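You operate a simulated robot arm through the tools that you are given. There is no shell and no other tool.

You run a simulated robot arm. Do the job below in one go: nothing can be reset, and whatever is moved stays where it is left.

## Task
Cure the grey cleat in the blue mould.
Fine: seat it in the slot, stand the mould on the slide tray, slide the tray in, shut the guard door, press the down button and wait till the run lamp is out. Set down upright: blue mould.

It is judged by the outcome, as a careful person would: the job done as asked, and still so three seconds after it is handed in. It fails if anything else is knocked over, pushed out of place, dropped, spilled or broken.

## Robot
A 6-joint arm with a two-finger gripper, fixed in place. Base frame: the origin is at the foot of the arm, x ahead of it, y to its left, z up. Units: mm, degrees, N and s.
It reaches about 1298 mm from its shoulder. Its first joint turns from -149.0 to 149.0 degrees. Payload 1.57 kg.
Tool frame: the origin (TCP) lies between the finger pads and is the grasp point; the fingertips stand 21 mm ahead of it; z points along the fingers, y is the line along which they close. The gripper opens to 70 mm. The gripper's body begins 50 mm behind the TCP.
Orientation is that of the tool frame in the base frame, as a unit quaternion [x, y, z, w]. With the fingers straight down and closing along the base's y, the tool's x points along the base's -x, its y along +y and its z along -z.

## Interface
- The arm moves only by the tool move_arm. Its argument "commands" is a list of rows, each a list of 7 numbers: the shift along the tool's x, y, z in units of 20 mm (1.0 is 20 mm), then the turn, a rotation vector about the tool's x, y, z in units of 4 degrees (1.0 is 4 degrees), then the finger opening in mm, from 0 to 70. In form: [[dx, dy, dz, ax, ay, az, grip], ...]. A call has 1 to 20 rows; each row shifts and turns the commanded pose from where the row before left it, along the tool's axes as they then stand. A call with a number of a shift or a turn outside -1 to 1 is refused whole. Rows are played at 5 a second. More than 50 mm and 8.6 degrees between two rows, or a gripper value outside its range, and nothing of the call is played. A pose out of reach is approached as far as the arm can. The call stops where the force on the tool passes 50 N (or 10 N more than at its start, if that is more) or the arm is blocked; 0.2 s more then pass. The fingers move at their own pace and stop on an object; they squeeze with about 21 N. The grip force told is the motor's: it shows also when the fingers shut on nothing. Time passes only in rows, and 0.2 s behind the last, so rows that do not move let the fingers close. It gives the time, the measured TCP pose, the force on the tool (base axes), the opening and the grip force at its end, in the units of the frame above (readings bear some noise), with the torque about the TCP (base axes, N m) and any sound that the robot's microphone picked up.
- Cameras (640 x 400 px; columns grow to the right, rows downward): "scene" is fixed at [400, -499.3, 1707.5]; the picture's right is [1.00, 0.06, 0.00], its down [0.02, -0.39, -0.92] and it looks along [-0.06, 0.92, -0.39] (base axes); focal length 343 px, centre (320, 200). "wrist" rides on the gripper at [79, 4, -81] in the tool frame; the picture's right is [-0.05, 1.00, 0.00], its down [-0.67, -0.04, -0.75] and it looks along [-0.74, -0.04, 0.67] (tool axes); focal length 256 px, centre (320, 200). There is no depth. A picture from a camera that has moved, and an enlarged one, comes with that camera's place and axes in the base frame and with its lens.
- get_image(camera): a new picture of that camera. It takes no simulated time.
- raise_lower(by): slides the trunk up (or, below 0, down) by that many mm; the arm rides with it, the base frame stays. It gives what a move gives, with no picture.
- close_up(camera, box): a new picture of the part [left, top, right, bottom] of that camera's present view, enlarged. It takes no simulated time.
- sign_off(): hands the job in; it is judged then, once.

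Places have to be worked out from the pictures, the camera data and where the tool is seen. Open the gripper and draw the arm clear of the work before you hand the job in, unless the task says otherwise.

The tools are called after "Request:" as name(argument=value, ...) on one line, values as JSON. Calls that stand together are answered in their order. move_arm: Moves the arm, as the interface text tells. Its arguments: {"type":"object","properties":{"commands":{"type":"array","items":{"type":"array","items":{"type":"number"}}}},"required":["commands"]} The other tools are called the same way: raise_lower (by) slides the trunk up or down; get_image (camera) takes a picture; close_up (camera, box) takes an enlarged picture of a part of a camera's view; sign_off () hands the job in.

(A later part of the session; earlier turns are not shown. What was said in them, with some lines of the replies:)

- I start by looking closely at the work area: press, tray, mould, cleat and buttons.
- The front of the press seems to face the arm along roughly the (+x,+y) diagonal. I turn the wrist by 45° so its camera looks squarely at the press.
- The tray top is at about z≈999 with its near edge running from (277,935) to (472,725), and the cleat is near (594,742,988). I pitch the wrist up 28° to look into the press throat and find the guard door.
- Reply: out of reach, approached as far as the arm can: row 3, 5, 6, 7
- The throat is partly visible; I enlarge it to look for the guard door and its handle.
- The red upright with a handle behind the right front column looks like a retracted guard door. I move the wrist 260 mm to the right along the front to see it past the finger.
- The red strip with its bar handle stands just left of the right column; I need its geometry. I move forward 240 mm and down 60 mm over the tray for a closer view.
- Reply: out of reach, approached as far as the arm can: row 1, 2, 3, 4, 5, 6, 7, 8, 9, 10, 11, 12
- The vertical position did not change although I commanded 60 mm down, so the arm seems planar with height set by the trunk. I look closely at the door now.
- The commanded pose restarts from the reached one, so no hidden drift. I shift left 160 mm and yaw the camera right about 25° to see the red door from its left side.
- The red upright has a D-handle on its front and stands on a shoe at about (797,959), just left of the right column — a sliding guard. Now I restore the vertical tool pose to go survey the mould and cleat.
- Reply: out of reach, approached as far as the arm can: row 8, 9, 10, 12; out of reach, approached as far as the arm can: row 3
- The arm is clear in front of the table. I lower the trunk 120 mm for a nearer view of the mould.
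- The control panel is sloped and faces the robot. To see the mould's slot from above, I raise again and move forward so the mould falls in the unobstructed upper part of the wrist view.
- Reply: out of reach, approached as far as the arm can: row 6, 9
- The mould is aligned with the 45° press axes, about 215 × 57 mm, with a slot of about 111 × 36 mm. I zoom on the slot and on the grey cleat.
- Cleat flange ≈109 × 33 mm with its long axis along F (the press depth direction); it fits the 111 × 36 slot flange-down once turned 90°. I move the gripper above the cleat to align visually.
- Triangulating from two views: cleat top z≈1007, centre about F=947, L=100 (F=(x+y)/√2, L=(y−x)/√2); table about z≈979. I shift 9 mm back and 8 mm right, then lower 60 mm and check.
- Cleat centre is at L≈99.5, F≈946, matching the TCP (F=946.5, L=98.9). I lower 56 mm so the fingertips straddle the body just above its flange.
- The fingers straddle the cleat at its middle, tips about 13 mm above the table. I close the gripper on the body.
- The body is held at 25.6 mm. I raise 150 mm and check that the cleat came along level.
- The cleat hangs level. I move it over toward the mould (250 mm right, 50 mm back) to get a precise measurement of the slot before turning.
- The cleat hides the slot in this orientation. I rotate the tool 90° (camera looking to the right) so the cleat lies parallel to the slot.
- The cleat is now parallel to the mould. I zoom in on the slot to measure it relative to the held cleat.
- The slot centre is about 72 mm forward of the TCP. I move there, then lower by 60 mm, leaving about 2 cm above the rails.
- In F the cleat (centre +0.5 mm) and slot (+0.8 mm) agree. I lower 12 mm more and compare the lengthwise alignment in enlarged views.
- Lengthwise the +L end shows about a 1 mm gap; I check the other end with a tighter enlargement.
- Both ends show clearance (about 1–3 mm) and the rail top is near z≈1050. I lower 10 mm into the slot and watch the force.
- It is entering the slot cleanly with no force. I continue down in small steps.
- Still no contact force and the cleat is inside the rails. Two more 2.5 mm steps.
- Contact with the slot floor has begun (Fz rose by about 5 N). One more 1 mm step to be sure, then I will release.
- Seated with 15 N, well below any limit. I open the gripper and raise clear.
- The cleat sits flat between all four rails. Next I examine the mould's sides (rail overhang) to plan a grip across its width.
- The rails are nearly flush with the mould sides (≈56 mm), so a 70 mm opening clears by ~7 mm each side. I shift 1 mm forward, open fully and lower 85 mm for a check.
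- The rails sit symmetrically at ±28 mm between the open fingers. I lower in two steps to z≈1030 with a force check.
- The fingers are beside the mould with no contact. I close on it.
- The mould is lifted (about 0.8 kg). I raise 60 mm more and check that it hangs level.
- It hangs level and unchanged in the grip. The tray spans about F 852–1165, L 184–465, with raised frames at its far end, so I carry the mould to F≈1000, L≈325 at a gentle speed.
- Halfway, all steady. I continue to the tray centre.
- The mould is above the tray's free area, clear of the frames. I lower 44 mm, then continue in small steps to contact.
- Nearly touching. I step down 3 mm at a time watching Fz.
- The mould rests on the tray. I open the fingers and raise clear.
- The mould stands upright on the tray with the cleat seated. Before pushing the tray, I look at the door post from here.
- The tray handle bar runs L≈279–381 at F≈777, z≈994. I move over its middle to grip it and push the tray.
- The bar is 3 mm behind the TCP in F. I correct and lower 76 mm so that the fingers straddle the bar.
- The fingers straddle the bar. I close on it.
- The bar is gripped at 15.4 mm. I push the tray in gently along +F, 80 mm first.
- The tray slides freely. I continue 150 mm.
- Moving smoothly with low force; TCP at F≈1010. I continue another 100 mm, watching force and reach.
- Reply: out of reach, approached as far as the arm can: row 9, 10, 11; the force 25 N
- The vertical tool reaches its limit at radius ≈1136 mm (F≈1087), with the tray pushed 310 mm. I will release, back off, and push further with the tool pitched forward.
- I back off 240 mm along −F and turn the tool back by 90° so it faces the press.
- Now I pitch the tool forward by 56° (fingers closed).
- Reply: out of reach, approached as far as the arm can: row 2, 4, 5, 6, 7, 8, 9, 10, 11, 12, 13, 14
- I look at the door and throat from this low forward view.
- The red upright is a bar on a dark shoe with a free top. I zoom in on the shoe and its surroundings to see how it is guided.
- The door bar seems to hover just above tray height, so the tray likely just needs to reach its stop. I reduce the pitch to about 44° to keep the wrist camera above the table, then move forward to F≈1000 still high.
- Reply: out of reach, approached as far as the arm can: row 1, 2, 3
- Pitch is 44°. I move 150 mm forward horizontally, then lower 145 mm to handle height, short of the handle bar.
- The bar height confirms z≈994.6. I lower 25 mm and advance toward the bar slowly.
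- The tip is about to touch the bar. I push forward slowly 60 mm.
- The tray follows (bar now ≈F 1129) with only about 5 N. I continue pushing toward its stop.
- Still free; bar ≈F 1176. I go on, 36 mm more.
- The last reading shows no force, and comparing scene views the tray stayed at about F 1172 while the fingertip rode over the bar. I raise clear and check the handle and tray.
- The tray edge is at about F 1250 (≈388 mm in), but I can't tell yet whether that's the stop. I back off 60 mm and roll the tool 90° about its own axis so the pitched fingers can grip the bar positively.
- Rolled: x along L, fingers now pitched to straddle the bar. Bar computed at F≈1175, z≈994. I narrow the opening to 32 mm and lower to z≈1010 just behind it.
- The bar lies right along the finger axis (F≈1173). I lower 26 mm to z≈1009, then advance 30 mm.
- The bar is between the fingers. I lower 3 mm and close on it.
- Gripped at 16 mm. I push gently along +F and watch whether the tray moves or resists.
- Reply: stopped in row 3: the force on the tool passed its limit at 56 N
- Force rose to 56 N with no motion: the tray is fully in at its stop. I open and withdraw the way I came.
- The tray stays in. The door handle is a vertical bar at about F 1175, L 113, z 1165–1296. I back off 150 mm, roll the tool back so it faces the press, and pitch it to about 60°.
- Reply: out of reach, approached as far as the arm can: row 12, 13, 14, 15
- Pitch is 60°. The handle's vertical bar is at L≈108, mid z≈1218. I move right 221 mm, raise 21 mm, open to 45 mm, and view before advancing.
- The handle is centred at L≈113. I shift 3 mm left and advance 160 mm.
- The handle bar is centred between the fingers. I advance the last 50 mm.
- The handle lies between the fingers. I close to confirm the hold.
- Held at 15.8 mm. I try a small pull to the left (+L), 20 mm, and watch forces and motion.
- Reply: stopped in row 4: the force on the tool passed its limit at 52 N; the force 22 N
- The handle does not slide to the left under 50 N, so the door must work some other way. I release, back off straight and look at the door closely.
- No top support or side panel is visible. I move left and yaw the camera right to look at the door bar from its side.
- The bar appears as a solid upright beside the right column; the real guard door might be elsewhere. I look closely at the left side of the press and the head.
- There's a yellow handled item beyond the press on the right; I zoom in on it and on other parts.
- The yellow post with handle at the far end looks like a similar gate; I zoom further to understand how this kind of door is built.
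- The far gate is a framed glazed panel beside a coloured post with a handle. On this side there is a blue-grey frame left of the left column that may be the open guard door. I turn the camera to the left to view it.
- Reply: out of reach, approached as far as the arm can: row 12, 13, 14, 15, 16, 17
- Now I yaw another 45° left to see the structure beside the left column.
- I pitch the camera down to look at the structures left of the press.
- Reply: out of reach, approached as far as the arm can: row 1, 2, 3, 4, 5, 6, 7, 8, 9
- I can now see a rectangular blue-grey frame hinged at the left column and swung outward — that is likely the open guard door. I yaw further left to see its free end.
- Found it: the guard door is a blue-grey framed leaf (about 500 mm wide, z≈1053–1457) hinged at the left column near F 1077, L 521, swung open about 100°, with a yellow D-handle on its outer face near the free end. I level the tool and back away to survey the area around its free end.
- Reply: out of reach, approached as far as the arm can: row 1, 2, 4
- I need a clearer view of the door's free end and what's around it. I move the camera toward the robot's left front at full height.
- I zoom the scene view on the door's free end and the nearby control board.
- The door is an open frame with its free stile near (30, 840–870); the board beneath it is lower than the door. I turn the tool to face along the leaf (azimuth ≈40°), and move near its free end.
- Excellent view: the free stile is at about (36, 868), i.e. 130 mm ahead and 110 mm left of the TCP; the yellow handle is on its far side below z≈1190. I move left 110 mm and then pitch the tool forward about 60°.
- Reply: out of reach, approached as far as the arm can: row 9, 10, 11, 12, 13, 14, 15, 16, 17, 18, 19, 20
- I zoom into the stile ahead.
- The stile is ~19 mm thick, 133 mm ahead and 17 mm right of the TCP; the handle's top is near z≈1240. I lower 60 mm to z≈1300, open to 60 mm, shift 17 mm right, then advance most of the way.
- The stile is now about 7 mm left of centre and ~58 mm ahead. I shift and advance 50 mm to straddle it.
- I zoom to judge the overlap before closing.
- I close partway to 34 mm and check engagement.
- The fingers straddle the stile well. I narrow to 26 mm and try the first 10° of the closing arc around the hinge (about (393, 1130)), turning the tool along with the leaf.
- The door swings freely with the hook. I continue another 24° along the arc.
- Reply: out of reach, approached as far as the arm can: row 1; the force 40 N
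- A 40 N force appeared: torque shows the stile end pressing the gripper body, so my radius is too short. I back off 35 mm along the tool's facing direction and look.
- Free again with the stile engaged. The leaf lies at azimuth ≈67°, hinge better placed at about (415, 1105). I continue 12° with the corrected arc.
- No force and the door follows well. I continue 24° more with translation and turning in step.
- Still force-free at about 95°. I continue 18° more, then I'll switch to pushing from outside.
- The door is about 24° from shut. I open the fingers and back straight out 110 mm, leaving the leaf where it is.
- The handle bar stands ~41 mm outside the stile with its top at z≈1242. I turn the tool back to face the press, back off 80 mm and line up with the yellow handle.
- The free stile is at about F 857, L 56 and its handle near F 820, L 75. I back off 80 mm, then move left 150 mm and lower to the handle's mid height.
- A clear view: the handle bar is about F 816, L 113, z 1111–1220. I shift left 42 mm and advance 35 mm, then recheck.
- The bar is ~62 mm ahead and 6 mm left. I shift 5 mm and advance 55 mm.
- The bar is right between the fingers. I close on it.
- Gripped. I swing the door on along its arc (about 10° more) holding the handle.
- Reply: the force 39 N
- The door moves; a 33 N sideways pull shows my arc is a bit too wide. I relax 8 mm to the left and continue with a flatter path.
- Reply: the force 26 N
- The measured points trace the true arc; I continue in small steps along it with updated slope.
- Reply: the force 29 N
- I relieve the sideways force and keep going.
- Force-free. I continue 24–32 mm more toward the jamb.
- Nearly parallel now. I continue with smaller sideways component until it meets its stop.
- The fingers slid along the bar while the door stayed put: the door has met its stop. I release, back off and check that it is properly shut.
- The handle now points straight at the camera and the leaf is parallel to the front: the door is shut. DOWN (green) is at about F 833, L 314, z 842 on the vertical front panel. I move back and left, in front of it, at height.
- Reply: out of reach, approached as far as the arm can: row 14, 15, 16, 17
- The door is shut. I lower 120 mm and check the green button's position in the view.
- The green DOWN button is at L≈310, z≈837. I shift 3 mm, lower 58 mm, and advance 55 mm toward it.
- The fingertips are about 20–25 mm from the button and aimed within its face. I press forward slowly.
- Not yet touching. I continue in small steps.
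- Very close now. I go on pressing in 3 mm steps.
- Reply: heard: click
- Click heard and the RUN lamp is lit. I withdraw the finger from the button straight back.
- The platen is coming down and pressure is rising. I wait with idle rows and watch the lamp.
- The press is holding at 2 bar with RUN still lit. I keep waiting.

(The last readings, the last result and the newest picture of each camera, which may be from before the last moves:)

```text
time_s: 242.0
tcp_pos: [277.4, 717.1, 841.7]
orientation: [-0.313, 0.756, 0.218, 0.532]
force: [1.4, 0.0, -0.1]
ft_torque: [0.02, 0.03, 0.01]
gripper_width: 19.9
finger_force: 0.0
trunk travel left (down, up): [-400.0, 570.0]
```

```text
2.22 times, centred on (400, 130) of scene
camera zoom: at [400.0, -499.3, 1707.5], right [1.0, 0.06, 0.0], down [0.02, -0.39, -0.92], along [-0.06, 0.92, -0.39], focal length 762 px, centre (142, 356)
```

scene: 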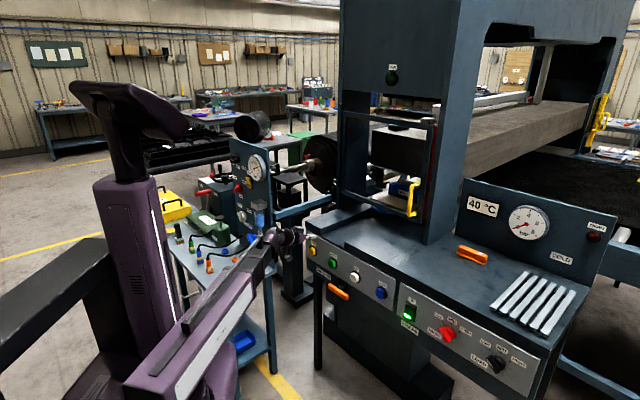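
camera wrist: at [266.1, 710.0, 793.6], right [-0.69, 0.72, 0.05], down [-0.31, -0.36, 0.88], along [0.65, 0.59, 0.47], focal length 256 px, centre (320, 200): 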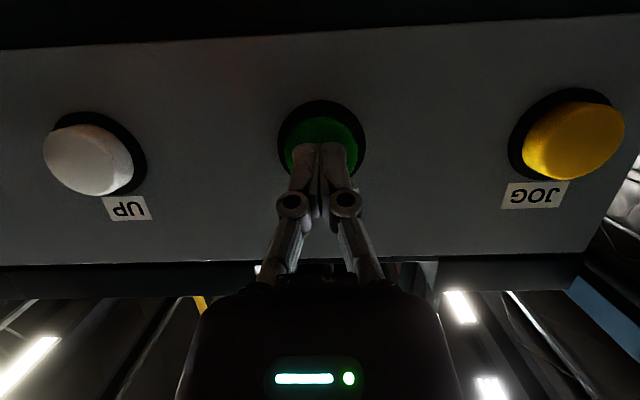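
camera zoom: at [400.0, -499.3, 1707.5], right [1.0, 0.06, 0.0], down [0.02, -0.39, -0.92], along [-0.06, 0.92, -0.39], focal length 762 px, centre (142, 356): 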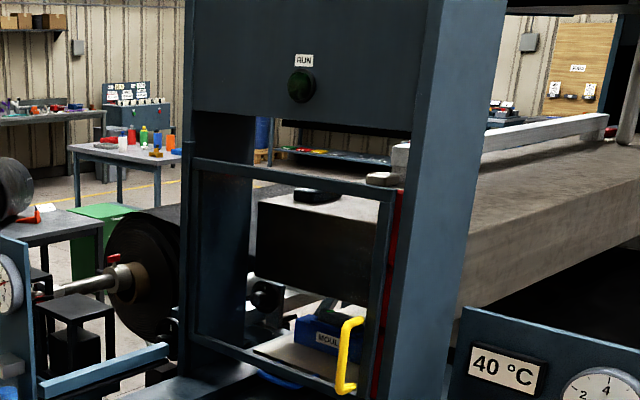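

The RUN lamp is out and the platen is back up. I check the mould, cleat and door.

Request:
close_up(camera="scene", box=[380, 160, 430, 220])

Request:
close_up(camera="scene", box=[440, 170, 640, 340])

Request:
get_image(camera="scene")

```text
6.67 times, centred on (405, 190) of scene
camera zoom: at [400.0, -499.3, 1707.5], right [1.0, 0.06, 0.0], down [0.02, -0.39, -0.92], along [-0.06, 0.92, -0.39], focal length 2284 px, centre (-247, 267)
```

zoom: 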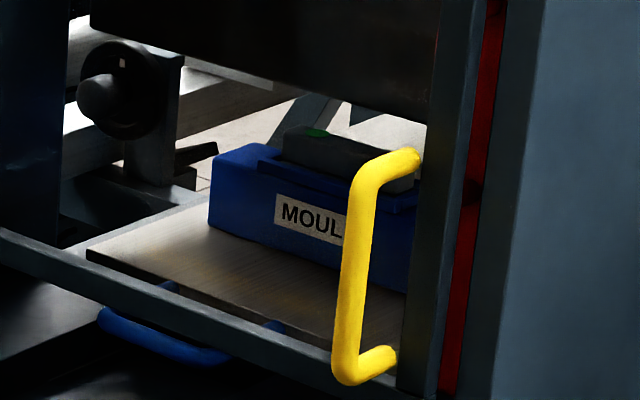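

```text
2.35 times, centred on (540, 255) of scene
camera zoom: at [400.0, -499.3, 1707.5], right [1.0, 0.06, 0.0], down [0.02, -0.39, -0.92], along [-0.06, 0.92, -0.39], focal length 806 px, centre (-198, 71)
```

zoom: 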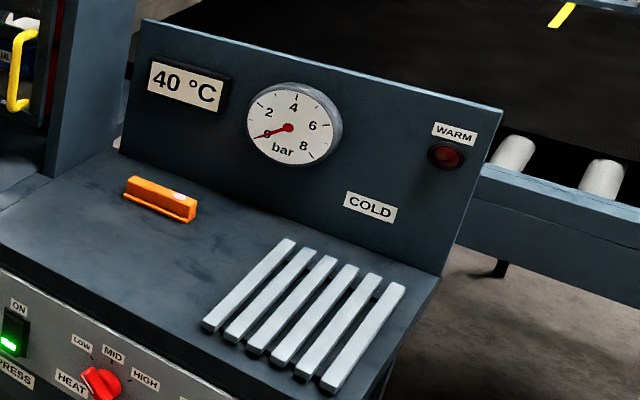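

```text
taken
```

scene: 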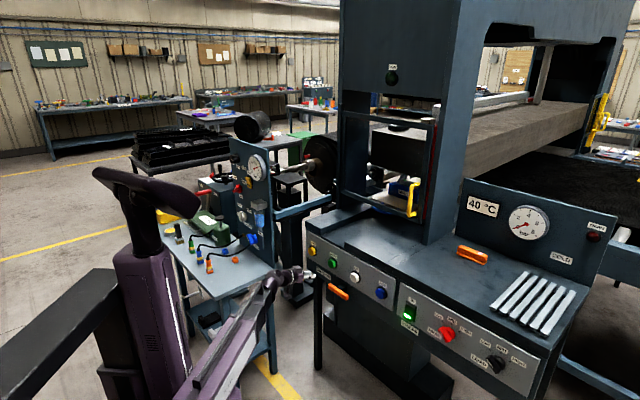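

The dot on the cleat has turned green (cured), the mould is upright on the tray and the door is shut. I open the gripper and draw the arm clear.

Request:
move_arm(commands=[[0.342, 0, -0.94, 0, 0, 0, 70], [0.342, 0, -0.94, 0, 0, 0, 70], [0.342, 0, -0.94, 0, 0, 0, 70], [0, 0, 0, 0, 0, 0, 70]])

Request:
raise_lower(by=250)

Request:
get_image(camera="scene")

```text
time_s: 243.0
tcp_pos: [234.0, 674.9, 841.1]
orientation: [-0.314, 0.756, 0.219, 0.531]
force: [0.6, -0.1, 0.1]
ft_torque: [0.03, -0.01, 0.02]
gripper_width: 69.8
finger_force: 0.0
trunk travel left (down, up): [-400.0, 570.0]
```

```text
time_s: 245.6
tcp_pos: [234.6, 674.8, 1091.6]
orientation: [-0.313, 0.756, 0.219, 0.532]
force: [-0.1, 0.2, 0.1]
ft_torque: [0.0, 0.02, -0.02]
gripper_width: 69.7
finger_force: 0.1
trunk travel left (down, up): [-650.0, 320.0]
```

```text
taken
```

scene: 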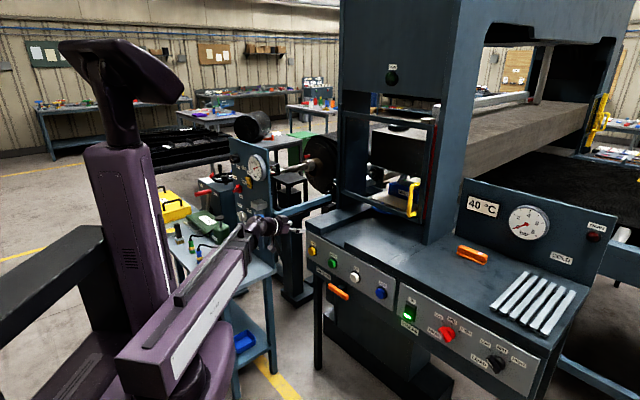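

The run is finished and the lamp is out. The cleat is cured in the upright mould, the door is shut, the gripper is open and the arm is clear. I hand the job in.

Request:
sign_off()

```text
The job is handed in.
```

The grey cleat has been cured in the blue mould, and the job is handed in.

- **Cleat and mould:** the cleat is seated in the slot, and its dot turned from pink to green after the run. The mould is standing upright on the slide tray.
- **Tray and door:** I pushed the tray in until it met its stop, then swung the guard door shut until it met its own.
- **Press run:** pressing the down button gave a click and lit the run lamp. The press reached about 2 bar. I waited until the lamp went out and the platen had risen again.
- **Heat setting:** I left it alone because the task didn't mention it. The display read 40 °C throughout.

Before I spotted the guard door, I took a red upright with a handle inside the press for it and pulled on it with about 50 N. It did not move, and I let it go. I saw nothing else knocked over or out of place. At hand-in the gripper was open and the arm clear of the press.
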